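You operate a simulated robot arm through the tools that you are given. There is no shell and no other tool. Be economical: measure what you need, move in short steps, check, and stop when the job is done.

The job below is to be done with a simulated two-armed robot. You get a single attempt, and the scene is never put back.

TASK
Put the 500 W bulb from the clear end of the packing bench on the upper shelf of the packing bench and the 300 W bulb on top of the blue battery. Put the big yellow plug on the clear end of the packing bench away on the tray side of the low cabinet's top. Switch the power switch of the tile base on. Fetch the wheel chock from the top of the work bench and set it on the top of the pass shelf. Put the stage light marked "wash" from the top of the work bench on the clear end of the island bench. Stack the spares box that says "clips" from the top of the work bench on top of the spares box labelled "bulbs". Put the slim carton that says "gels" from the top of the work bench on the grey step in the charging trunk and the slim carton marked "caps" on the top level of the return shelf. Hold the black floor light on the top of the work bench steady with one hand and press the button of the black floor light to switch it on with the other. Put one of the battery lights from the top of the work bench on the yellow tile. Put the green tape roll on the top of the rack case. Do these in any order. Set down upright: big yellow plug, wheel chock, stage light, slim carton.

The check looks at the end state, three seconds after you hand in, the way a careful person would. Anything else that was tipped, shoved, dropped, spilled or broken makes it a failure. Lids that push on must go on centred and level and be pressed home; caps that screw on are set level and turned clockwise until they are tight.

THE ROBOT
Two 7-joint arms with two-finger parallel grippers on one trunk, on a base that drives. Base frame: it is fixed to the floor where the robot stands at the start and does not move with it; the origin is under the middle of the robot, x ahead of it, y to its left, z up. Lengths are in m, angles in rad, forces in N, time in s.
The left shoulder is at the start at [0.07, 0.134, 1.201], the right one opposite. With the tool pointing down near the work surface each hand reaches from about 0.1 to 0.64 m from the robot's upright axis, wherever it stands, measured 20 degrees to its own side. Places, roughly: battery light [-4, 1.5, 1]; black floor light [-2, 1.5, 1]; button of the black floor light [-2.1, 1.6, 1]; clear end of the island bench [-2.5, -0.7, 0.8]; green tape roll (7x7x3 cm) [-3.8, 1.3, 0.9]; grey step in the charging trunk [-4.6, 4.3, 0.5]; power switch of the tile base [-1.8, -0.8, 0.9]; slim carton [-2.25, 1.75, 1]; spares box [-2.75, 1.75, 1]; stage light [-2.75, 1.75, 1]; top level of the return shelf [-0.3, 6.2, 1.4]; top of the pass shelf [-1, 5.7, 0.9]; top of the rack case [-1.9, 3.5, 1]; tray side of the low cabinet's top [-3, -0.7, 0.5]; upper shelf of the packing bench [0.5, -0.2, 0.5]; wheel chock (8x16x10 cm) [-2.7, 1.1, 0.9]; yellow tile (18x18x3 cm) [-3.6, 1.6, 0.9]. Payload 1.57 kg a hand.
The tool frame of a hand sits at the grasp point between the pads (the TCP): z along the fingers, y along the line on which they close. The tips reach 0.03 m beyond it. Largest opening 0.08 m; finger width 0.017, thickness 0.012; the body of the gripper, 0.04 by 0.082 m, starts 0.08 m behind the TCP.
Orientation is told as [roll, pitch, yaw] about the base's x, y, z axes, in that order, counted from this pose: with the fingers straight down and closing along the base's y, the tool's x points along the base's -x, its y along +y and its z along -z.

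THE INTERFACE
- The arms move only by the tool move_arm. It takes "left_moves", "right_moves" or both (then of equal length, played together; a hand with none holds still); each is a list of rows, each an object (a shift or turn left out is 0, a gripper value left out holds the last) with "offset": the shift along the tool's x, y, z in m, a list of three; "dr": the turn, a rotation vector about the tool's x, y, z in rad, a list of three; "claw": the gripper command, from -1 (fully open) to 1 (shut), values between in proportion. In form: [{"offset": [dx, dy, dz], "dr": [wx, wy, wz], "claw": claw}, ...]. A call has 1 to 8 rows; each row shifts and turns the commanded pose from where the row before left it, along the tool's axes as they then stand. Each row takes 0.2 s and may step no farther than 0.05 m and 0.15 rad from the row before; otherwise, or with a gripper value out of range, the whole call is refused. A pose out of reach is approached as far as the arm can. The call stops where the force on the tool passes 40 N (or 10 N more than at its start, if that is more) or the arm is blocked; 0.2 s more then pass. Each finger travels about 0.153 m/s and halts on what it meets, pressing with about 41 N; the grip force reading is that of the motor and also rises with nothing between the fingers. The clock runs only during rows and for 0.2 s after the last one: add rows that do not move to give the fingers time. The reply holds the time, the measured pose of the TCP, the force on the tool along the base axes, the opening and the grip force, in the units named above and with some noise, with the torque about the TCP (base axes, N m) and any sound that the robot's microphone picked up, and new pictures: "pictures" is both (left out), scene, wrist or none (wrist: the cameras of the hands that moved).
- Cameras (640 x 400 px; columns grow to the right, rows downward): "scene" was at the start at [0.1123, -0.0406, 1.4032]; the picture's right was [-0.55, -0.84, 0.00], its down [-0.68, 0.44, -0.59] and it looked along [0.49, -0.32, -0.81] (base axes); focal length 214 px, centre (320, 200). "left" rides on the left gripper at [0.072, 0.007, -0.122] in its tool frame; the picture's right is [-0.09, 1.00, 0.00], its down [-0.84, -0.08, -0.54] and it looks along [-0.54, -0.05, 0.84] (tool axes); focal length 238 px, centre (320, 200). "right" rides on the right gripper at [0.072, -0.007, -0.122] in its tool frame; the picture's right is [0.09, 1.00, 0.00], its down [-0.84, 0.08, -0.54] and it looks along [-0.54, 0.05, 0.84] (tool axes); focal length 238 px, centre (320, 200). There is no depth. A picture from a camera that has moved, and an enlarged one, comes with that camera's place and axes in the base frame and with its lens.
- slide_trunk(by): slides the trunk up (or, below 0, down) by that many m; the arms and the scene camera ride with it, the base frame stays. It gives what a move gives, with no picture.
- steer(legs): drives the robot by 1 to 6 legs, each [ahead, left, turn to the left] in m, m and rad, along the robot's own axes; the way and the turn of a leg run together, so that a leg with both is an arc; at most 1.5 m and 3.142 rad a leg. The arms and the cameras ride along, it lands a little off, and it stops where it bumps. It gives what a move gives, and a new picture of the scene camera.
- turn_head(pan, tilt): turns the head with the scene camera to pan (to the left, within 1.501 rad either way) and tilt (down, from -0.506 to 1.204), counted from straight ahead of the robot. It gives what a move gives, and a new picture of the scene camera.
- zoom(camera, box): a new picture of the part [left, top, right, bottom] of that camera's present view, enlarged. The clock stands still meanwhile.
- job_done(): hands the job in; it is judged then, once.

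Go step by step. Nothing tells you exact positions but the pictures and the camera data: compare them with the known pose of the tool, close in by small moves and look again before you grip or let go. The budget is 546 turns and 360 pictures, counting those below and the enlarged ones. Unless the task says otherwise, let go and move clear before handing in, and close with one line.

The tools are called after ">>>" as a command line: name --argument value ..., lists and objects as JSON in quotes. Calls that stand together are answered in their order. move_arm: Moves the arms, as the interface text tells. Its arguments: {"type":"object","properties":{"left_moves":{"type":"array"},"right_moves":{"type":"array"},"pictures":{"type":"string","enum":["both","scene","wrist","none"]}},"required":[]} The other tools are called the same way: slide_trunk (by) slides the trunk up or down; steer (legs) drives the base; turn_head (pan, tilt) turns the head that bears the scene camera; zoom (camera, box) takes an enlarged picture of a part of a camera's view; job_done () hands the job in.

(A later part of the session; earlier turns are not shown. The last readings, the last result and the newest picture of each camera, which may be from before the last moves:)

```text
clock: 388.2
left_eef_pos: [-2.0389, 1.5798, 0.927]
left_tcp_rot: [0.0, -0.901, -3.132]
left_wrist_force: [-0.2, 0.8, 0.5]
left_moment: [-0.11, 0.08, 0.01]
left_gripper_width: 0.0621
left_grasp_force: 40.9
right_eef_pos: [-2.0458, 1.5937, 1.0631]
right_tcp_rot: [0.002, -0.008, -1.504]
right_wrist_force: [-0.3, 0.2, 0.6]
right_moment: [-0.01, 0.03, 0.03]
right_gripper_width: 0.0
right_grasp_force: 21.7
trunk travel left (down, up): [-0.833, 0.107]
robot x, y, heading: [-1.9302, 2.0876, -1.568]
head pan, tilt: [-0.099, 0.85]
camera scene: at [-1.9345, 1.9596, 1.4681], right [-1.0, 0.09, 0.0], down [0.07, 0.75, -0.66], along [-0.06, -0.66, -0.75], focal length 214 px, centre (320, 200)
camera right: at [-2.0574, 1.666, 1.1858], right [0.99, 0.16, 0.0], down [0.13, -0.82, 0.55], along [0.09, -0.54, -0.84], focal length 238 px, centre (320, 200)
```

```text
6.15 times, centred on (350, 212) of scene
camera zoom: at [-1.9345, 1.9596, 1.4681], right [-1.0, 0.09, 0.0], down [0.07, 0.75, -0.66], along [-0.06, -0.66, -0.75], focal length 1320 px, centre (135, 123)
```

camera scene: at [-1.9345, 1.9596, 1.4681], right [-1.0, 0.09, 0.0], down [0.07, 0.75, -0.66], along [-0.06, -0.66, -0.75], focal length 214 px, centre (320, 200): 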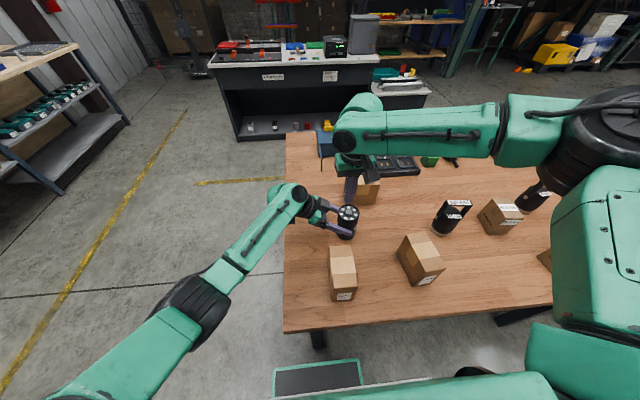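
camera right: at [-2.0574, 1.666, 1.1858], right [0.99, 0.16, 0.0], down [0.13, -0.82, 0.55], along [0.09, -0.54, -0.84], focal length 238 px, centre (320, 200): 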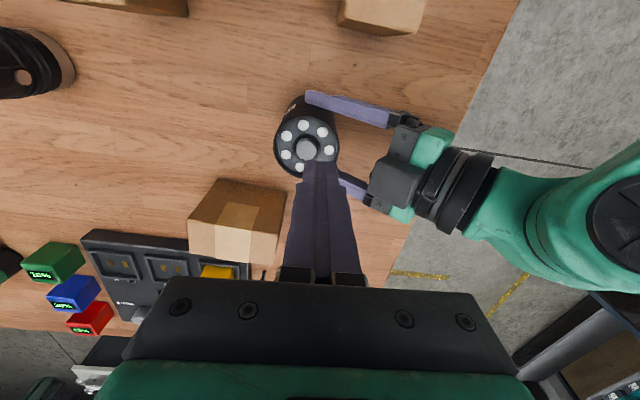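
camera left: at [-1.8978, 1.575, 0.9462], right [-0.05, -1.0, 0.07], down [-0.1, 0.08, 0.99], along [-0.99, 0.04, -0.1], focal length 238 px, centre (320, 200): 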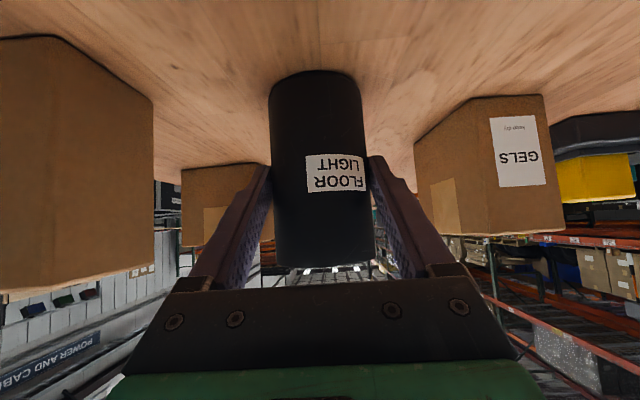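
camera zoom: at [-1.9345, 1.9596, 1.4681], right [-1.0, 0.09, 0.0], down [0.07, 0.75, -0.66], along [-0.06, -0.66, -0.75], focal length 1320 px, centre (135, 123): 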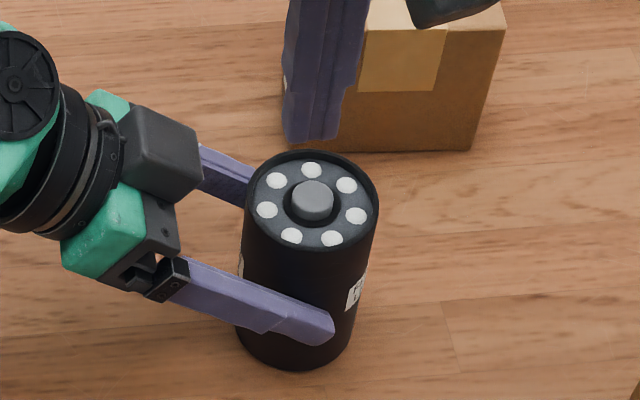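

>>> move_arm --right_moves '[{"offset": [-0.001, -0.007, 0.02]}, {"offset": [0, 0, 0.01]}]' --pictures "none"

>>> zoom --camera "scene" --box '[310, 180, 390, 245]'

>>> zoom --camera "right" --box '[240, 80, 400, 200]'

```text
clock: 388.8
left_eef_pos: [-2.0393, 1.5806, 0.9265]
left_tcp_rot: [0.002, -0.9, -3.131]
left_wrist_force: [0.2, -0.2, 0.8]
left_moment: [-0.15, 0.11, 0.03]
left_gripper_width: 0.0624
left_grasp_force: 40.9
right_eef_pos: [-2.054, 1.5933, 1.0343]
right_tcp_rot: [0.003, -0.008, -1.504]
right_wrist_force: [0.0, 0.4, 0.6]
right_moment: [0.01, 0.01, -0.01]
right_gripper_width: 0.0001
right_grasp_force: 20.9
trunk travel left (down, up): [-0.833, 0.107]
robot x, y, heading: [-1.929, 2.0906, -1.566]
head pan, tilt: [-0.099, 0.85]
```

```text
6.15 times, centred on (350, 212) of scene
camera zoom: at [-1.9346, 1.9598, 1.4681], right [-1.0, 0.09, 0.0], down [0.07, 0.75, -0.66], along [-0.06, -0.66, -0.75], focal length 1320 px, centre (135, 123)
```

zoom: 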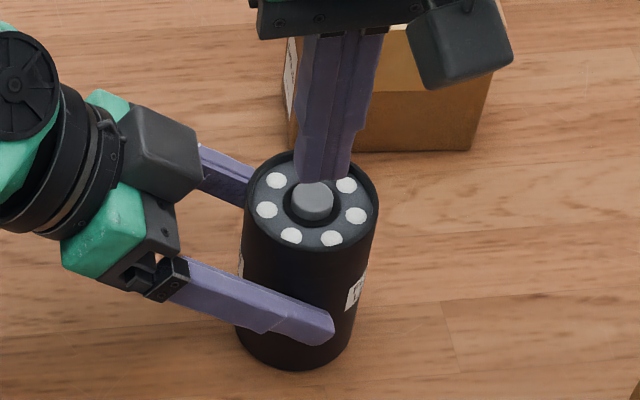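

```text
3.33 times, centred on (320, 140) of right
camera zoom: at [-2.0657, 1.6659, 1.1567], right [0.99, 0.16, 0.0], down [0.13, -0.82, 0.55], along [0.09, -0.54, -0.83], focal length 794 px, centre (320, 400)
```

zoom: 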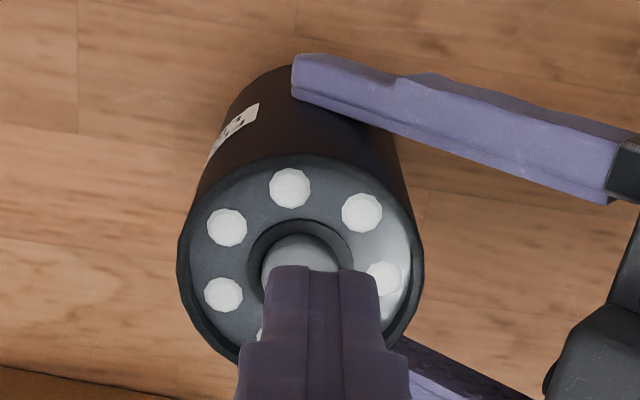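

>>> move_arm --right_moves '[{"offset": [0, -0.002, 0.006]}, {"offset": [0, 0, 0.004]}, {"offset": [0, 0, 0.003]}, {"offset": [0, 0, 0.003]}]' --pictures "none"

>>> zoom --camera "scene" --box '[310, 180, 390, 245]'

```text
clock: 389.8
left_eef_pos: [-2.0392, 1.5809, 0.9275]
left_tcp_rot: [0.003, -0.9, -3.131]
left_wrist_force: [0.1, -0.6, 0.5]
left_moment: [-0.14, 0.09, 0.0]
left_gripper_width: 0.0625
left_grasp_force: 40.7
right_eef_pos: [-2.0596, 1.5948, 1.0205]
right_tcp_rot: [0.003, -0.009, -1.503]
right_wrist_force: [0.3, -0.5, -0.6]
right_moment: [-0.02, 0.0, 0.01]
right_gripper_width: 0.0
right_grasp_force: 21.5
right hand out of reach, approached as far as the arm can: row 2
trunk travel left (down, up): [-0.833, 0.107]
robot x, y, heading: [-1.9278, 2.0912, -1.566]
head pan, tilt: [-0.099, 0.85]
```

```text
6.15 times, centred on (350, 212) of scene
camera zoom: at [-1.9346, 1.9598, 1.4681], right [-1.0, 0.09, 0.0], down [0.07, 0.75, -0.66], along [-0.06, -0.66, -0.75], focal length 1320 px, centre (135, 123)
```

zoom: 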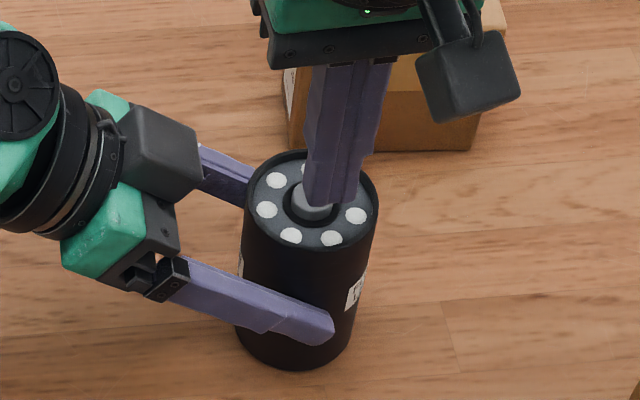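

>>> move_arm --right_moves '[{"offset": [0.0, 0.007, 0.0]}, {"offset": [0, 0, 0.004]}, {"offset": [0, 0, 0.003]}]' --pictures "none"

>>> zoom --camera "scene" --box '[310, 180, 390, 245]'

```text
clock: 390.6
left_eef_pos: [-2.0389, 1.5809, 0.928]
left_tcp_rot: [0.003, -0.902, -3.132]
left_wrist_force: [0.5, 0.8, -0.2]
left_moment: [-0.13, 0.06, 0.0]
left_gripper_width: 0.0617
left_grasp_force: 41.2
right_eef_pos: [-2.0553, 1.6, 1.017]
right_tcp_rot: [0.003, -0.007, -1.505]
right_wrist_force: [-0.4, -0.5, -0.4]
right_moment: [-0.03, -0.01, -0.01]
right_gripper_width: 0.0
right_grasp_force: 21.0
right hand out of reach, approached as far as the arm can: row 1
trunk travel left (down, up): [-0.833, 0.107]
robot x, y, heading: [-1.9305, 2.0908, -1.566]
head pan, tilt: [-0.099, 0.85]
```

```text
6.15 times, centred on (350, 212) of scene
camera zoom: at [-1.9346, 1.9598, 1.4681], right [-1.0, 0.09, 0.0], down [0.07, 0.75, -0.66], along [-0.06, -0.66, -0.75], focal length 1320 px, centre (135, 123)
```

zoom: 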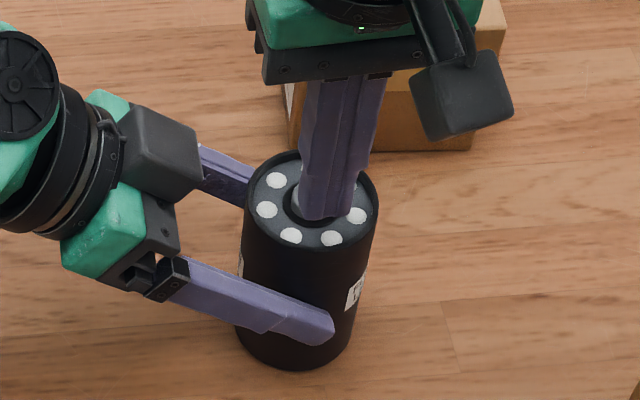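

The right arm is at its reach limit. I'll raise a bit and yaw the right hand inward/outward to gain reach.

>>> move_arm --right_moves '[{"offset": [0, 0, -0.02]}, {"dr": [0, 0, 0.15]}, {"dr": [0, 0, 0.15]}, {"offset": [-0.008, 0.002, 0]}]' --pictures "none"

>>> zoom --camera "scene" --box '[310, 180, 390, 245]'

```text
clock: 391.6
left_eef_pos: [-2.0388, 1.5802, 0.9278]
left_tcp_rot: [0.002, -0.901, -3.134]
left_wrist_force: [1.1, -1.2, 0.2]
left_moment: [-0.11, 0.03, 0.02]
left_gripper_width: 0.0624
left_grasp_force: 41.6
right_eef_pos: [-2.0552, 1.5913, 1.0362]
right_tcp_rot: [0.005, -0.008, -1.805]
right_wrist_force: [-1.1, -0.1, 0.9]
right_moment: [0.02, -0.01, 0.0]
right_gripper_width: 0.0
right_grasp_force: 21.0
trunk travel left (down, up): [-0.833, 0.107]
robot x, y, heading: [-1.9311, 2.0928, -1.563]
head pan, tilt: [-0.099, 0.85]
```

```text
6.15 times, centred on (350, 212) of scene
camera zoom: at [-1.9345, 1.9597, 1.4681], right [-1.0, 0.09, 0.0], down [0.07, 0.75, -0.66], along [-0.06, -0.66, -0.75], focal length 1320 px, centre (135, 123)
```

zoom: 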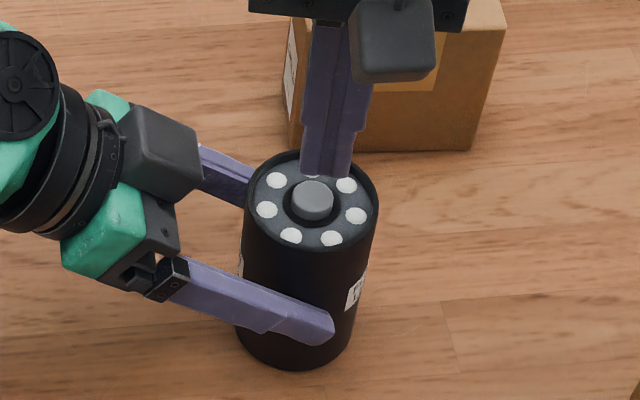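

>>> move_arm --right_moves '[{"offset": [-0.006, 0.002, 0.015]}, {"offset": [0, 0, 0.008]}]' --pictures "none"

>>> zoom --camera "scene" --box '[310, 180, 390, 245]'

```text
clock: 392.2
left_eef_pos: [-2.0383, 1.5808, 0.9268]
left_tcp_rot: [0.001, -0.901, -3.13]
left_wrist_force: [0.7, 0.3, 0.1]
left_moment: [-0.14, 0.01, 0.05]
left_gripper_width: 0.0623
left_grasp_force: 40.6
right_eef_pos: [-2.0624, 1.5941, 1.0163]
right_tcp_rot: [0.005, -0.008, -1.805]
right_wrist_force: [-0.5, 0.0, -0.4]
right_moment: [0.0, -0.01, 0.0]
right_gripper_width: 0.0
right_grasp_force: 21.3
right hand out of reach, approached as far as the arm can: row 1, 2
trunk travel left (down, up): [-0.833, 0.107]
robot x, y, heading: [-1.9306, 2.0864, -1.565]
head pan, tilt: [-0.099, 0.85]
```

```text
6.15 times, centred on (350, 212) of scene
camera zoom: at [-1.9345, 1.9598, 1.4681], right [-1.0, 0.09, 0.0], down [0.07, 0.75, -0.66], along [-0.06, -0.66, -0.75], focal length 1320 px, centre (135, 123)
```

zoom: 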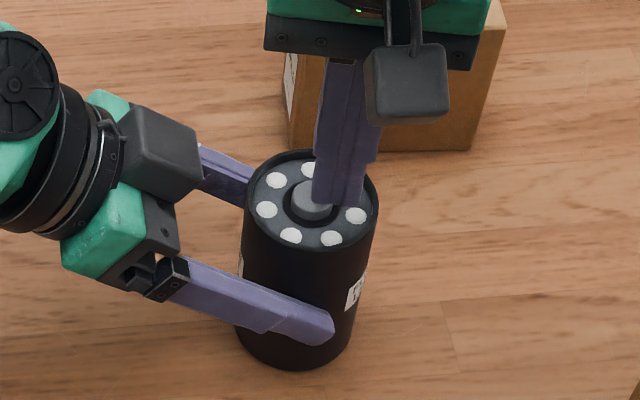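

>>> move_arm --right_moves '[{"offset": [0, 0, -0.02]}, {"dr": [0, -0.13, 0]}, {"dr": [0, -0.13, 0]}, {"offset": [0, 0.006, 0]}]' --pictures "none"

>>> zoom --camera "scene" --box '[310, 180, 390, 245]'

```text
clock: 393.2
left_eef_pos: [-2.04, 1.5811, 0.9288]
left_tcp_rot: [0.0, -0.901, -3.133]
left_wrist_force: [-0.4, -0.4, -0.2]
left_moment: [-0.19, -0.02, 0.0]
left_gripper_width: 0.0621
left_grasp_force: 40.9
right_eef_pos: [-2.0573, 1.5929, 1.0354]
right_tcp_rot: [0.004, -0.267, -1.805]
right_wrist_force: [0.2, 0.6, 0.4]
right_moment: [0.02, 0.0, 0.03]
right_gripper_width: 0.0
right_grasp_force: 21.3
trunk travel left (down, up): [-0.833, 0.107]
robot x, y, heading: [-1.9285, 2.0873, -1.567]
head pan, tilt: [-0.099, 0.85]
```

```text
6.15 times, centred on (350, 212) of scene
camera zoom: at [-1.9342, 1.9597, 1.4681], right [-1.0, 0.09, 0.0], down [0.07, 0.75, -0.66], along [-0.06, -0.66, -0.75], focal length 1320 px, centre (135, 123)
```

zoom: 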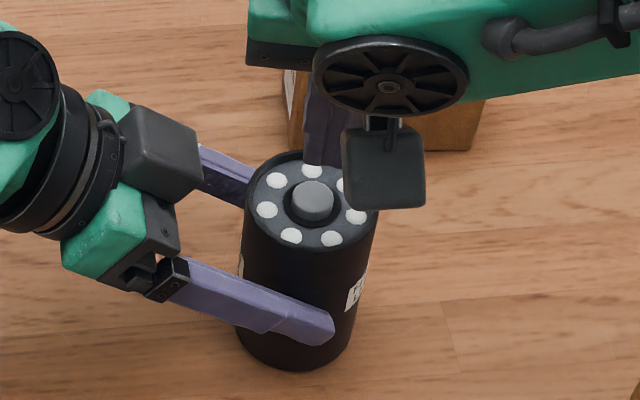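

>>> move_arm --right_moves '[{"offset": [0.005, 0.006, 0.0193]}, {"offset": [0.002, 0, 0.006]}]' --pictures "none"

>>> zoom --camera "scene" --box '[310, 180, 390, 245]'

>>> zoom --camera "right" --box '[240, 80, 400, 200]'

```text
clock: 393.8
left_eef_pos: [-2.0385, 1.5811, 0.9269]
left_tcp_rot: [0.003, -0.901, -3.134]
left_wrist_force: [1.7, 0.9, -0.6]
left_moment: [-0.09, -0.02, 0.03]
left_gripper_width: 0.0621
left_grasp_force: 40.5
right_eef_pos: [-2.0502, 1.591, 1.0095]
right_tcp_rot: [0.006, -0.268, -1.808]
right_wrist_force: [0.2, 0.4, -0.2]
right_moment: [-0.02, 0.0, -0.01]
right_gripper_width: 0.0
right_grasp_force: 20.6
trunk travel left (down, up): [-0.833, 0.107]
robot x, y, heading: [-1.932, 2.0908, -1.568]
head pan, tilt: [-0.099, 0.85]
```

```text
6.15 times, centred on (350, 212) of scene
camera zoom: at [-1.9345, 1.96, 1.4681], right [-1.0, 0.09, 0.0], down [0.07, 0.75, -0.66], along [-0.06, -0.66, -0.75], focal length 1320 px, centre (135, 123)
```

zoom: 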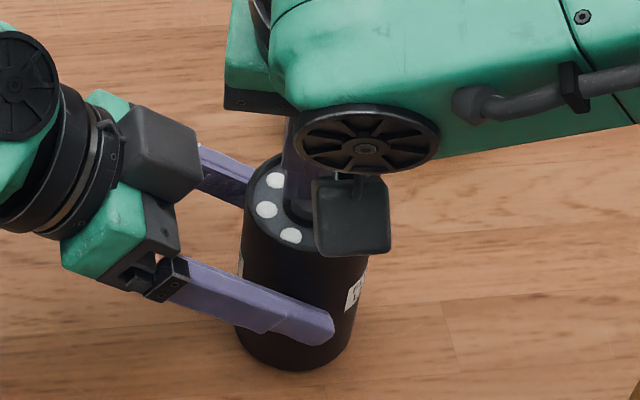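

```text
3.33 times, centred on (320, 140) of right
camera zoom: at [-2.0337, 1.6915, 1.1093], right [0.99, -0.14, -0.02], down [-0.08, -0.66, 0.74], along [-0.12, -0.74, -0.67], focal length 794 px, centre (320, 400)
```

zoom: 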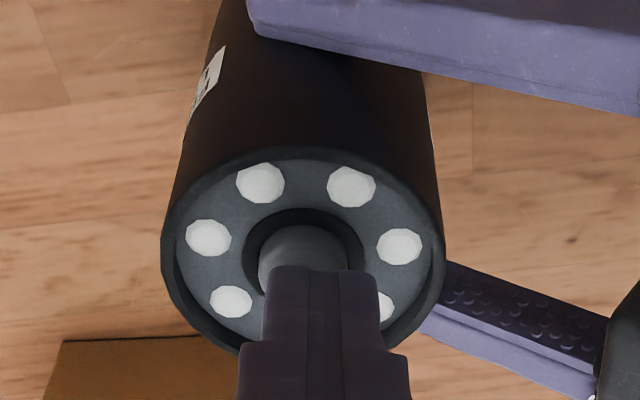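

>>> move_arm --right_moves '[{"offset": [0.001, -0.003, 0.004]}, {"offset": [0.001, 0, 0.004]}, {"offset": [0.001, 0, 0.004]}]' --pictures "none"

>>> zoom --camera "right" --box '[240, 80, 400, 200]'

```text
clock: 394.6
left_eef_pos: [-2.0395, 1.5819, 0.9274]
left_tcp_rot: [0.003, -0.9, -3.132]
left_wrist_force: [0.9, -1.2, -0.2]
left_moment: [-0.16, 0.13, 0.05]
left_gripper_width: 0.0624
left_grasp_force: 40.9
right_eef_pos: [-2.0541, 1.5916, 0.9995]
right_tcp_rot: [0.006, -0.268, -1.804]
right_wrist_force: [-0.4, 0.8, 4.6]
right_moment: [-0.01, 0.0, 0.04]
right_gripper_width: 0.0001
right_grasp_force: 21.3
trunk travel left (down, up): [-0.833, 0.107]
robot x, y, heading: [-1.9305, 2.0892, -1.566]
head pan, tilt: [-0.099, 0.85]
heard: click
```

```text
3.33 times, centred on (320, 140) of right
camera zoom: at [-2.0372, 1.6921, 1.0982], right [0.99, -0.14, -0.02], down [-0.08, -0.66, 0.75], along [-0.12, -0.74, -0.67], focal length 794 px, centre (320, 400)
```

zoom: 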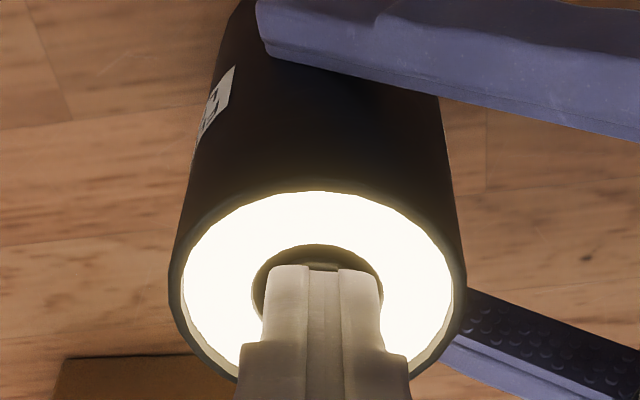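

The light is on. Lift the right hand straight off, then release and withdraw the left hand.

>>> move_arm --right_moves '[{"offset": [-0.005, 0, -0.019]}, {"offset": [-0.01, 0, -0.04]}, {"offset": [-0.01, 0, -0.04]}, {"dr": [0, 0.13, 0], "claw": -1}, {"dr": [0, 0.13, 0]}, {"dr": [0, 0, -0.12]}, {"dr": [0, 0, -0.12]}]' --pictures "none"

>>> move_arm --left_moves '[{"claw": 0.0}, {"claw": -0.65}, {}, {"offset": [0.02, 0, -0.03]}, {"offset": [0.025, 0, -0.035]}, {"offset": [0.025, 0, -0.035]}, {"offset": [0.025, 0, -0.035], "claw": -1}, {"offset": [0.0, 0, -0.045]}]' --pictures "scene"

```text
clock: 396.2
left_eef_pos: [-2.0381, 1.58, 0.9276]
left_tcp_rot: [0.001, -0.901, -3.132]
left_wrist_force: [-0.2, -0.6, 0.5]
left_moment: [-0.19, 0.01, 0.03]
left_gripper_width: 0.0622
left_grasp_force: 41.3
right_eef_pos: [-2.0544, 1.593, 1.0985]
right_tcp_rot: [0.004, -0.007, -1.562]
right_wrist_force: [0.3, 0.1, 0.0]
right_moment: [0.03, 0.03, 0.0]
right_gripper_width: 0.0805
right_grasp_force: 0.0
trunk travel left (down, up): [-0.833, 0.107]
robot x, y, heading: [-1.927, 2.0909, -1.568]
head pan, tilt: [-0.099, 0.85]
```

```text
clock: 398.0
left_eef_pos: [-1.8385, 1.5815, 0.9669]
left_tcp_rot: [0.001, -0.9, -3.133]
left_wrist_force: [0.7, -0.6, 1.0]
left_moment: [0.02, -0.01, 0.0]
left_gripper_width: 0.08
left_grasp_force: 0.1
right_eef_pos: [-2.0542, 1.5942, 1.1003]
right_tcp_rot: [0.002, -0.008, -1.566]
right_wrist_force: [0.5, -0.1, -0.1]
right_moment: [-0.04, 0.0, -0.03]
right_gripper_width: 0.0799
right_grasp_force: 0.0
trunk travel left (down, up): [-0.833, 0.107]
robot x, y, heading: [-1.9313, 2.0875, -1.565]
head pan, tilt: [-0.099, 0.85]
camera scene: at [-1.9333, 1.9606, 1.4682], right [-1.0, 0.09, 0.0], down [0.07, 0.75, -0.66], along [-0.06, -0.66, -0.75], focal length 214 px, centre (320, 200)
```

scene: 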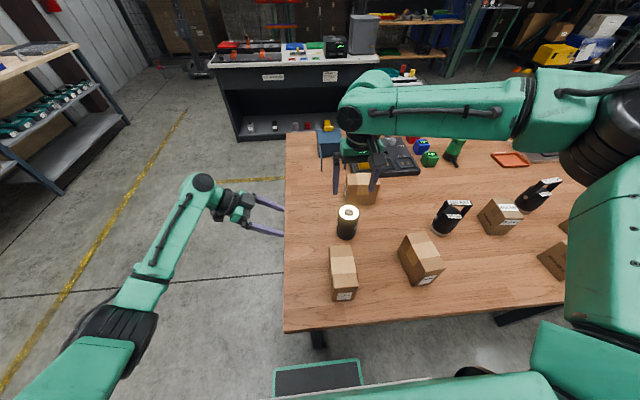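

>>> move_arm --left_moves '[{"offset": [-0.012, -0.027, -0.031]}, {"offset": [-0.012, -0.027, -0.031]}, {"offset": [-0.012, -0.027, -0.031]}, {"offset": [-0.012, -0.027, -0.031]}, {"offset": [-0.012, -0.027, -0.031]}, {"offset": [-0.012, -0.027, -0.031]}]' --right_moves '[{"offset": [0.04, 0, 0]}, {"offset": [0.04, 0, 0]}, {"offset": [0.04, 0, 0]}, {"offset": [0.04, 0, 0]}, {"offset": [0.03, -0.02, 0]}, {"offset": [0, -0.02, -0.02]}]' --pictures "none"

>>> move_arm --left_moves '[{"dr": [0, 0.15, 0]}, {"dr": [0, 0.15, 0]}, {"dr": [0, 0.15, 0]}, {"dr": [0, 0.15, 0]}, {"dr": [0, 0.15, 0]}, {"dr": [0, 0.15, 0]}]' --pictures "none"

>>> move_arm --left_moves '[{"dr": [0, 0, -0.15]}, {"dr": [0, 0, -0.15]}, {"dr": [0, 0, -0.15]}, {"dr": [0, 0, -0.15]}, {"dr": [0, 0, -0.15]}, {"dr": [0, 0, -0.15]}, {"dr": [0, 0, -0.15]}, {"dr": [0, 0, -0.15]}]' --pictures "none"

>>> move_arm --left_moves '[{"dr": [0, 0, -0.15]}, {"dr": [0, 0, -0.15]}, {"dr": [0, 0, -0.07]}]' --pictures "scene"

```text
clock: 399.4
left_eef_pos: [-1.7429, 1.7472, 1.1371]
left_tcp_rot: [0.0, -0.897, -3.133]
left_wrist_force: [-0.4, -0.9, 0.4]
left_moment: [-0.01, -0.05, 0.0]
left_gripper_width: 0.0801
left_grasp_force: 0.0
right_eef_pos: [-2.0868, 1.7654, 1.1189]
right_tcp_rot: [0.005, -0.008, -1.562]
right_wrist_force: [-0.1, 0.2, 0.4]
right_moment: [-0.01, -0.05, -0.03]
right_gripper_width: 0.0799
right_grasp_force: 0.0
right hand out of reach, approached as far as the arm can: row 5
trunk travel left (down, up): [-0.833, 0.107]
robot x, y, heading: [-1.9288, 2.0894, -1.568]
head pan, tilt: [-0.099, 0.85]
```

```text
clock: 400.8
left_eef_pos: [-1.742, 1.7467, 1.1382]
left_tcp_rot: [0.001, 0.004, -3.128]
left_wrist_force: [0.7, -0.5, -0.2]
left_moment: [0.03, 0.01, 0.05]
left_gripper_width: 0.0799
left_grasp_force: 0.1
right_eef_pos: [-2.0841, 1.7644, 1.1186]
right_tcp_rot: [0.003, -0.008, -1.566]
right_wrist_force: [0.3, 0.0, 1.0]
right_moment: [-0.03, -0.02, 0.01]
right_gripper_width: 0.08
right_grasp_force: 0.1
trunk travel left (down, up): [-0.833, 0.107]
robot x, y, heading: [-1.9281, 2.0901, -1.567]
head pan, tilt: [-0.099, 0.85]
```

```text
clock: 402.6
left_eef_pos: [-1.7414, 1.7459, 1.1383]
left_tcp_rot: [0.0, 0.0, -1.928]
left_wrist_force: [-0.4, -0.5, 0.0]
left_moment: [-0.01, -0.02, 0.01]
left_gripper_width: 0.0797
left_grasp_force: 0.0
right_eef_pos: [-2.0839, 1.7647, 1.1186]
right_tcp_rot: [0.003, -0.008, -1.563]
right_wrist_force: [0.5, 0.2, -0.4]
right_moment: [-0.02, -0.04, -0.01]
right_gripper_width: 0.08
right_grasp_force: 0.0
trunk travel left (down, up): [-0.833, 0.107]
robot x, y, heading: [-1.9282, 2.0879, -1.561]
head pan, tilt: [-0.099, 0.85]
```

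```text
clock: 403.4
left_eef_pos: [-1.7405, 1.7459, 1.1378]
left_tcp_rot: [0.0, 0.002, -1.56]
left_wrist_force: [0.1, 0.7, 0.2]
left_moment: [0.0, 0.02, 0.01]
left_gripper_width: 0.08
left_grasp_force: 0.1
right_eef_pos: [-2.0847, 1.7652, 1.1194]
right_tcp_rot: [0.002, -0.009, -1.562]
right_wrist_force: [0.5, 0.2, -0.1]
right_moment: [-0.01, 0.01, -0.04]
right_gripper_width: 0.0802
right_grasp_force: 0.2
trunk travel left (down, up): [-0.833, 0.107]
robot x, y, heading: [-1.9263, 2.0888, -1.564]
head pan, tilt: [-0.099, 0.85]
camera scene: at [-1.9347, 1.9599, 1.4681], right [-1.0, 0.09, 0.0], down [0.07, 0.75, -0.66], along [-0.06, -0.66, -0.75], focal length 214 px, centre (320, 200)
```

scene: 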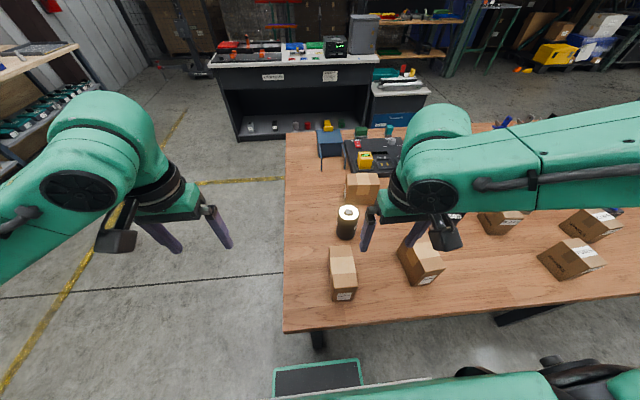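

Next: CAPS slim carton with the right hand. Move over it.

>>> move_arm --right_moves '[{"offset": [0, -0.045, -0.03]}, {"offset": [0, -0.045, -0.02]}, {"offset": [0, -0.045, 0]}]' --pictures "wrist"

```text
refused: row 1 steps farther than a row can; nothing moved
```

>>> move_arm --right_moves '[{"offset": [0, -0.04, -0.02]}, {"offset": [0, -0.04, -0.02]}, {"offset": [0, -0.045, 0]}]' --pictures "wrist"

```text
clock: 404.2
left_eef_pos: [-1.7425, 1.7443, 1.1379]
left_tcp_rot: [0.001, -0.001, -1.563]
left_wrist_force: [-0.2, -0.2, 0.5]
left_moment: [0.0, -0.02, 0.0]
left_gripper_width: 0.0802
left_grasp_force: 0.0
right_eef_pos: [-2.2114, 1.7615, 1.1588]
right_tcp_rot: [0.003, -0.007, -1.562]
right_wrist_force: [-0.8, 0.6, -0.4]
right_moment: [-0.01, -0.02, 0.01]
right_gripper_width: 0.08
right_grasp_force: 0.1
trunk travel left (down, up): [-0.833, 0.107]
robot x, y, heading: [-1.9291, 2.0884, -1.567]
head pan, tilt: [-0.099, 0.85]
camera right: at [-2.2196, 1.8351, 1.2809], right [0.99, 0.1, 0.0], down [0.08, -0.83, 0.55], along [0.06, -0.55, -0.84], focal length 238 px, centre (320, 200)
```

right: 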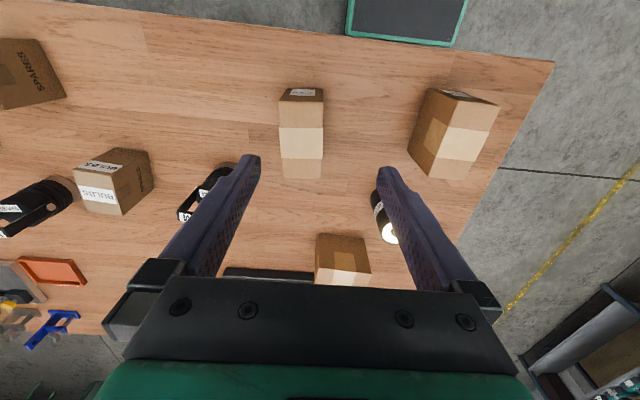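

>>> move_arm --right_moves '[{"offset": [-0.02, -0.01, 0.02], "dr": [0, 0, -0.1]}, {"offset": [-0.02, -0.011, 0.03]}, {"offset": [0, 0, 0.04]}]' --pictures "both"

```text
clock: 405.0
left_eef_pos: [-1.7412, 1.7464, 1.1368]
left_tcp_rot: [0.0, 0.0, -1.562]
left_wrist_force: [0.8, 0.3, 0.0]
left_moment: [0.04, 0.01, -0.01]
left_gripper_width: 0.0801
left_grasp_force: 0.0
right_eef_pos: [-2.2276, 1.7216, 1.0707]
right_tcp_rot: [-0.001, -0.008, -1.463]
right_wrist_force: [-0.7, 0.1, 0.2]
right_moment: [-0.05, 0.02, -0.02]
right_gripper_width: 0.0802
right_grasp_force: 0.1
trunk travel left (down, up): [-0.833, 0.107]
robot x, y, heading: [-1.9273, 2.0902, -1.567]
head pan, tilt: [-0.099, 0.85]
camera scene: at [-1.9349, 1.9602, 1.4682], right [-1.0, 0.09, 0.0], down [0.07, 0.75, -0.66], along [-0.06, -0.66, -0.75], focal length 214 px, centre (320, 200)
camera right: at [-2.2423, 1.7943, 1.193], right [0.98, 0.2, 0.0], down [0.17, -0.82, 0.55], along [0.11, -0.54, -0.84], focal length 238 px, centre (320, 200)
```

scene: 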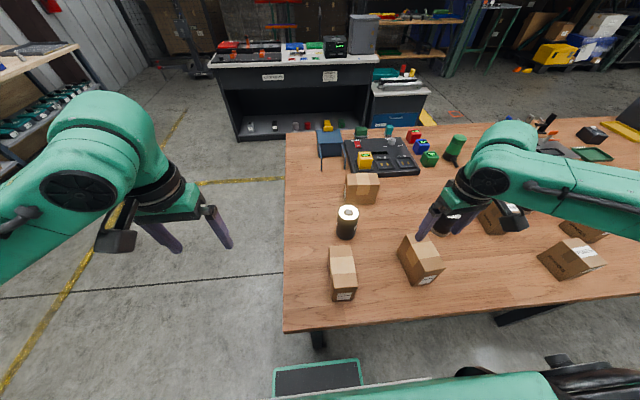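
right: 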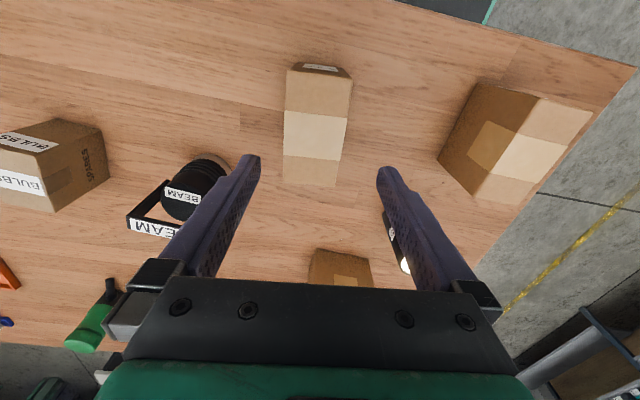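

>>> move_arm --right_moves '[{"offset": [0, -0.004, 0.04]}, {"offset": [0, 0, 0.045]}, {"offset": [0, 0, 0.04]}, {"claw": 0}, {"claw": 1}, {"claw": 1}]' --pictures "wrist"

```text
clock: 406.4
left_eef_pos: [-1.7399, 1.7455, 1.1367]
left_tcp_rot: [0.001, 0.001, -1.562]
left_wrist_force: [-0.6, -0.2, 0.3]
left_moment: [0.0, 0.02, 0.02]
left_gripper_width: 0.0802
left_grasp_force: 0.1
right_eef_pos: [-2.2303, 1.7196, 0.9467]
right_tcp_rot: [0.002, -0.009, -1.466]
right_wrist_force: [-2.2, -2.9, 3.6]
right_moment: [-0.3, 0.1, -0.05]
right_gripper_width: 0.0579
right_grasp_force: 41.4
trunk travel left (down, up): [-0.833, 0.107]
robot x, y, heading: [-1.9246, 2.0898, -1.565]
head pan, tilt: [-0.099, 0.85]
camera right: at [-2.2455, 1.7913, 1.0676], right [0.98, 0.2, 0.0], down [0.17, -0.82, 0.55], along [0.11, -0.54, -0.83], focal length 238 px, centre (320, 200)
```

right: 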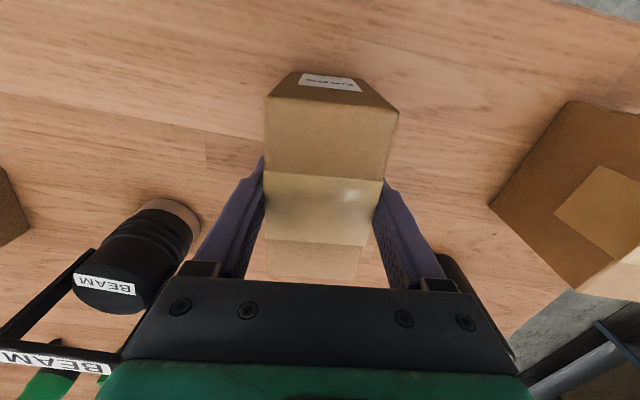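

CAPS held. Lift it and go to the bench's end to pick up GELS (its narrow side lies along y there).

>>> move_arm --right_moves '[{"offset": [0, 0, -0.02]}, {"offset": [0, 0, -0.045]}, {"offset": [0, 0, -0.045]}, {"offset": [0, 0, -0.045]}, {"offset": [0, 0, -0.045]}, {"offset": [0.02, 0.03, 0]}, {"offset": [0, 0.03, 0]}]' --pictures "none"

>>> steer --legs '[[-0.3, 0, 0], [0, 0.5, 0], [0, 0, -1.575], [0, 0.68, 0]]'

>>> turn_head --pan 0.2 --tilt 0.75

```text
clock: 408.0
left_eef_pos: [-1.7386, 1.7446, 1.1379]
left_tcp_rot: [-0.001, 0.0, -1.563]
left_wrist_force: [-0.3, -0.3, -0.1]
left_moment: [-0.02, -0.01, 0.0]
left_gripper_width: 0.0799
left_grasp_force: 0.0
right_eef_pos: [-2.173, 1.7466, 1.1435]
right_tcp_rot: [-0.001, -0.007, -1.464]
right_wrist_force: [0.0, -0.8, -2.7]
right_moment: [0.01, 0.04, 0.02]
right_gripper_width: 0.0578
right_grasp_force: 41.5
trunk travel left (down, up): [-0.833, 0.107]
robot x, y, heading: [-1.9264, 2.0909, -1.566]
head pan, tilt: [-0.099, 0.85]
```

```text
clock: 419.9
left_eef_pos: [-1.7766, 1.5138, 1.1384]
left_tcp_rot: [-0.001, 0.0, 3.136]
left_wrist_force: [-0.2, -0.5, -0.6]
left_moment: [0.02, -0.04, -0.01]
left_gripper_width: 0.0797
left_grasp_force: 0.1
right_eef_pos: [-1.7696, 1.9473, 1.1441]
right_tcp_rot: [0.001, -0.008, -3.047]
right_wrist_force: [0.0, -0.2, -3.8]
right_moment: [0.01, 0.01, 0.02]
right_gripper_width: 0.0578
right_grasp_force: 41.1
trunk travel left (down, up): [-0.833, 0.107]
robot x, y, heading: [-1.426, 1.6951, 3.129]
head pan, tilt: [-0.099, 0.85]
camera scene: at [-1.5588, 1.7057, 1.4681], right [0.11, 0.99, 0.0], down [0.75, -0.08, -0.66], along [-0.66, 0.07, -0.75], focal length 214 px, centre (320, 200)
```

scene: 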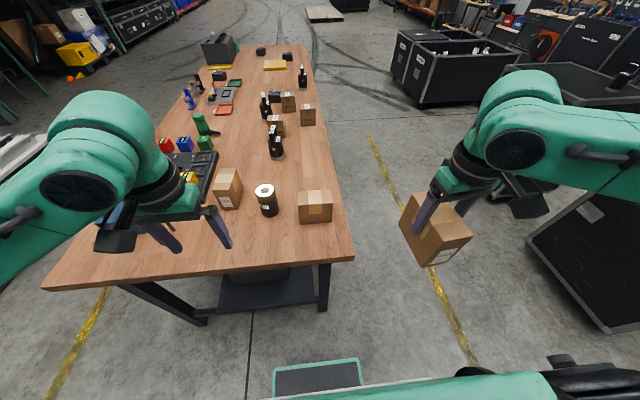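

```text
clock: 420.7
left_eef_pos: [-1.7773, 1.5133, 1.1371]
left_tcp_rot: [-0.002, 0.001, 3.137]
left_wrist_force: [-0.3, 0.0, 0.6]
left_moment: [-0.02, -0.01, -0.01]
left_gripper_width: 0.0799
left_grasp_force: 0.1
right_eef_pos: [-1.7688, 1.9455, 1.1441]
right_tcp_rot: [0.001, -0.009, -3.047]
right_wrist_force: [-0.1, -0.7, -3.8]
right_moment: [0.0, 0.01, 0.0]
right_gripper_width: 0.0576
right_grasp_force: 40.9
trunk travel left (down, up): [-0.833, 0.107]
robot x, y, heading: [-1.4327, 1.697, 3.133]
head pan, tilt: [0.201, 0.75]
camera scene: at [-1.5624, 1.6798, 1.4761], right [-0.19, 0.98, 0.0], down [0.67, 0.13, -0.73], along [-0.72, -0.14, -0.68], focal length 214 px, centre (320, 200)
```

scene: 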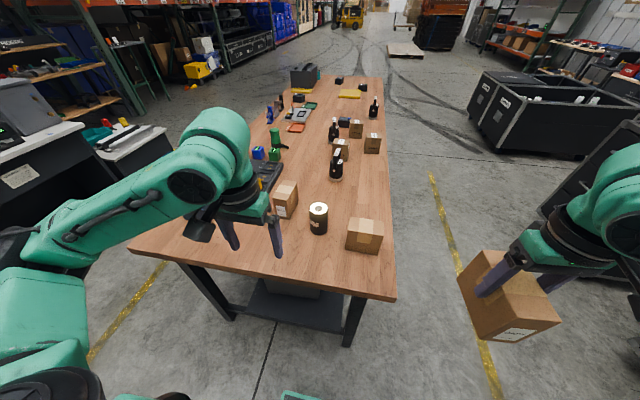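

>>> steer --legs '[[0.15, 0, 0]]'

>>> move_arm --left_moves '[{"offset": [-0.045, 0.005, 0]}, {"offset": [-0.045, 0.005, 0]}, {"offset": [-0.045, 0.005, 0]}]' --pictures "wrist"

```text
clock: 422.1
left_eef_pos: [-1.9251, 1.5139, 1.1395]
left_tcp_rot: [-0.002, -0.005, 3.139]
left_wrist_force: [-0.2, 0.7, -0.2]
left_moment: [-0.04, -0.01, 0.0]
left_gripper_width: 0.08
left_grasp_force: 0.1
right_eef_pos: [-1.9189, 1.9464, 1.1442]
right_tcp_rot: [0.002, -0.012, -3.046]
right_wrist_force: [0.0, -0.2, -2.1]
right_moment: [-0.01, 0.03, 0.04]
right_gripper_width: 0.0578
right_grasp_force: 41.4
trunk travel left (down, up): [-0.833, 0.107]
robot x, y, heading: [-1.5846, 1.6954, 3.138]
head pan, tilt: [0.201, 0.75]
camera scene: at [-1.7105, 1.681, 1.4765], right [-0.19, 0.98, 0.0], down [0.67, 0.13, -0.73], along [-0.72, -0.14, -0.68], focal length 214 px, centre (320, 200)
```

scene: 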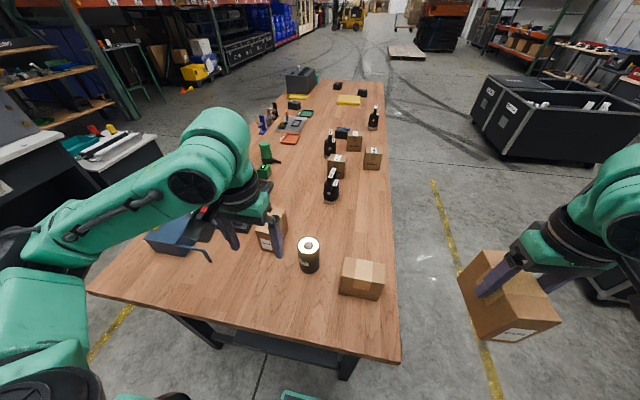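

```text
clock: 422.9
left_eef_pos: [-2.0647, 1.5005, 1.1389]
left_tcp_rot: [0.001, 0.002, 3.137]
left_wrist_force: [0.3, 0.1, -0.2]
left_moment: [-0.03, -0.05, -0.01]
left_gripper_width: 0.0801
left_grasp_force: 0.1
right_eef_pos: [-1.9239, 1.9465, 1.1434]
right_tcp_rot: [0.002, -0.004, -3.046]
right_wrist_force: [0.0, 0.3, -3.5]
right_moment: [0.0, -0.01, 0.01]
right_gripper_width: 0.0578
right_grasp_force: 41.1
trunk travel left (down, up): [-0.833, 0.107]
robot x, y, heading: [-1.583, 1.6981, 3.14]
head pan, tilt: [0.201, 0.75]
camera left: at [-1.9931, 1.4927, 1.2598], right [-0.1, -1.0, 0.0], down [-0.84, 0.08, 0.54], along [-0.54, 0.05, -0.84], focal length 238 px, centre (320, 200)
```

left: 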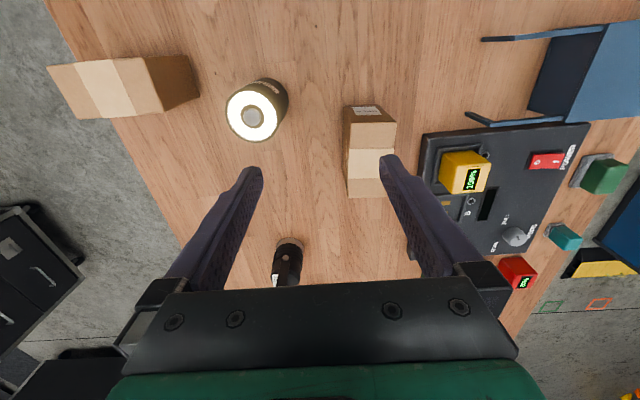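

>>> move_arm --left_moves '[{"offset": [-0.03, 0.03, 0.0]}, {"offset": [-0.027, 0.03, 0.0]}, {"offset": [0, 0, 0.045]}, {"offset": [0, 0, 0.04]}]' --pictures "wrist"

```text
clock: 423.9
left_eef_pos: [-2.1201, 1.4366, 1.0535]
left_tcp_rot: [-0.001, -0.001, 3.14]
left_wrist_force: [0.1, 0.0, -0.2]
left_moment: [0.04, 0.0, 0.0]
left_gripper_width: 0.0798
left_grasp_force: 0.0
right_eef_pos: [-1.9218, 1.9457, 1.1443]
right_tcp_rot: [0.002, -0.005, -3.045]
right_wrist_force: [0.7, 0.2, -2.6]
right_moment: [0.02, -0.05, 0.0]
right_gripper_width: 0.0574
right_grasp_force: 41.1
trunk travel left (down, up): [-0.833, 0.107]
robot x, y, heading: [-1.5803, 1.6963, 3.134]
head pan, tilt: [0.201, 0.75]
camera left: at [-2.0473, 1.4302, 1.1741], right [-0.09, -1.0, 0.0], down [-0.84, 0.08, 0.54], along [-0.54, 0.05, -0.84], focal length 238 px, centre (320, 200)
```

left: 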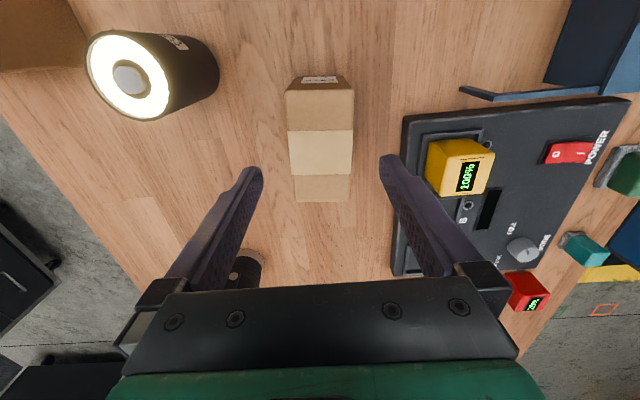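

>>> move_arm --left_moves '[{"offset": [-0.002, 0, 0.04]}, {"offset": [0, 0, 0.04]}, {"offset": [0, 0, 0.025]}, {"claw": 0}, {"claw": 1}, {"claw": 1}]' --pictures "wrist"

```text
clock: 425.3
left_eef_pos: [-2.1231, 1.4378, 0.9456]
left_tcp_rot: [-0.001, 0.002, 3.139]
left_wrist_force: [-0.4, 0.2, 0.3]
left_moment: [0.01, 0.04, -0.05]
left_gripper_width: 0.0586
left_grasp_force: 40.8
right_eef_pos: [-1.9224, 1.9466, 1.1435]
right_tcp_rot: [0.001, -0.008, -3.047]
right_wrist_force: [-0.1, 0.0, -3.3]
right_moment: [0.02, 0.04, 0.0]
right_gripper_width: 0.0578
right_grasp_force: 41.0
trunk travel left (down, up): [-0.833, 0.107]
robot x, y, heading: [-1.5849, 1.6959, 3.134]
head pan, tilt: [0.201, 0.75]
camera left: at [-2.0495, 1.4295, 1.0668], right [-0.09, -1.0, 0.0], down [-0.84, 0.08, 0.54], along [-0.54, 0.05, -0.84], focal length 238 px, centre (320, 200)
```

left: 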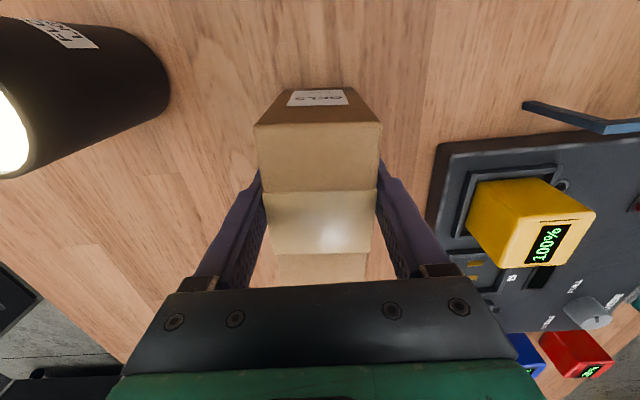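

GELS held. Lift both and drive to the return shelf first (CAPS).

>>> move_arm --left_moves '[{"offset": [0, 0, -0.02]}, {"offset": [0, 0, -0.045]}, {"offset": [0, 0, -0.045]}, {"offset": [0, 0, -0.045]}, {"offset": [0.03, -0.01, -0.03]}, {"offset": [0.045, -0.01, 0]}, {"offset": [0.045, -0.01, 0]}, {"offset": [0.045, -0.01, 0]}]' --pictures "none"

>>> steer --legs '[[-0.4, 0, 0], [0, 0, -1.565], [1.5, 0, 0], [1.5, 0, 0]]'

>>> turn_head --pan -0.4 --tilt 0.3

```text
clock: 427.1
left_eef_pos: [-1.9563, 1.4773, 1.1322]
left_tcp_rot: [0.0, -0.002, 3.14]
left_wrist_force: [0.5, -0.5, -3.3]
left_moment: [0.0, -0.02, 0.0]
left_gripper_width: 0.0586
left_grasp_force: 40.7
right_eef_pos: [-1.9196, 1.9464, 1.1453]
right_tcp_rot: [0.003, -0.008, -3.046]
right_wrist_force: [1.1, -0.6, -3.2]
right_moment: [0.0, 0.04, 0.02]
right_gripper_width: 0.0578
right_grasp_force: 41.1
trunk travel left (down, up): [-0.833, 0.107]
robot x, y, heading: [-1.5808, 1.6997, 3.134]
head pan, tilt: [0.201, 0.75]
```

```text
clock: 447.3
left_eef_pos: [-1.5373, 5.0454, 1.1307]
left_tcp_rot: [0.001, -0.001, 1.615]
left_wrist_force: [-0.1, -0.8, -3.0]
left_moment: [-0.04, 0.01, 0.04]
left_gripper_width: 0.0576
left_grasp_force: 41.6
right_eef_pos: [-1.0677, 5.0314, 1.1435]
right_tcp_rot: [0.002, -0.006, 1.714]
right_wrist_force: [0.0, -0.1, -2.3]
right_moment: [0.02, 0.01, 0.0]
right_gripper_width: 0.0577
right_grasp_force: 41.1
trunk travel left (down, up): [-0.833, 0.107]
robot x, y, heading: [-1.2983, 4.6791, 1.613]
head pan, tilt: [0.201, 0.75]
camera scene: at [-1.3214, 4.811, 1.4761], right [0.97, 0.24, 0.0], down [0.16, -0.66, -0.73], along [-0.18, 0.71, -0.68], focal length 214 px, centre (320, 200)
```

scene: 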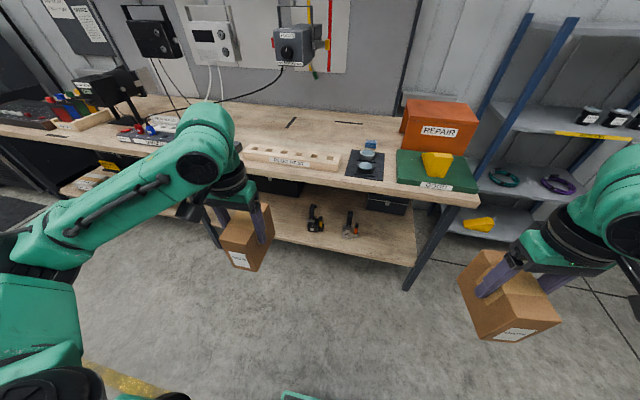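

```text
clock: 448.3
left_eef_pos: [-1.5385, 5.0445, 1.1322]
left_tcp_rot: [0.001, 0.0, 1.616]
left_wrist_force: [0.6, -0.1, -2.9]
left_moment: [-0.08, 0.02, 0.01]
left_gripper_width: 0.0576
left_grasp_force: 41.2
right_eef_pos: [-1.0675, 5.0311, 1.1438]
right_tcp_rot: [0.002, -0.007, 1.715]
right_wrist_force: [0.2, -0.1, -2.5]
right_moment: [-0.01, 0.01, 0.02]
right_gripper_width: 0.0578
right_grasp_force: 41.2
trunk travel left (down, up): [-0.833, 0.107]
robot x, y, heading: [-1.3013, 4.6804, 1.61]
head pan, tilt: [-0.4, 0.3]
camera scene: at [-1.269, 4.8186, 1.5163], right [0.94, -0.35, 0.0], down [-0.1, -0.28, -0.95], along [0.33, 0.89, -0.3], focal length 214 px, centre (320, 200)
```

scene: 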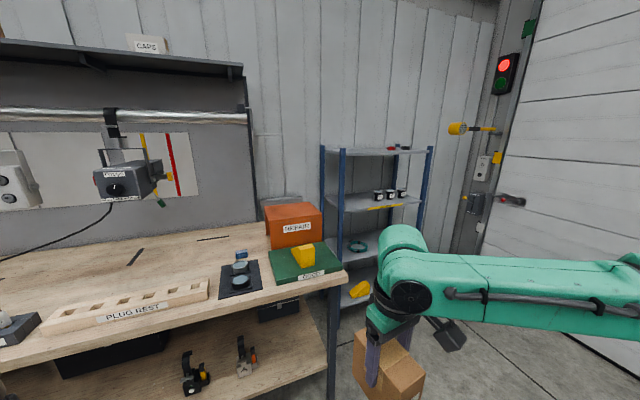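

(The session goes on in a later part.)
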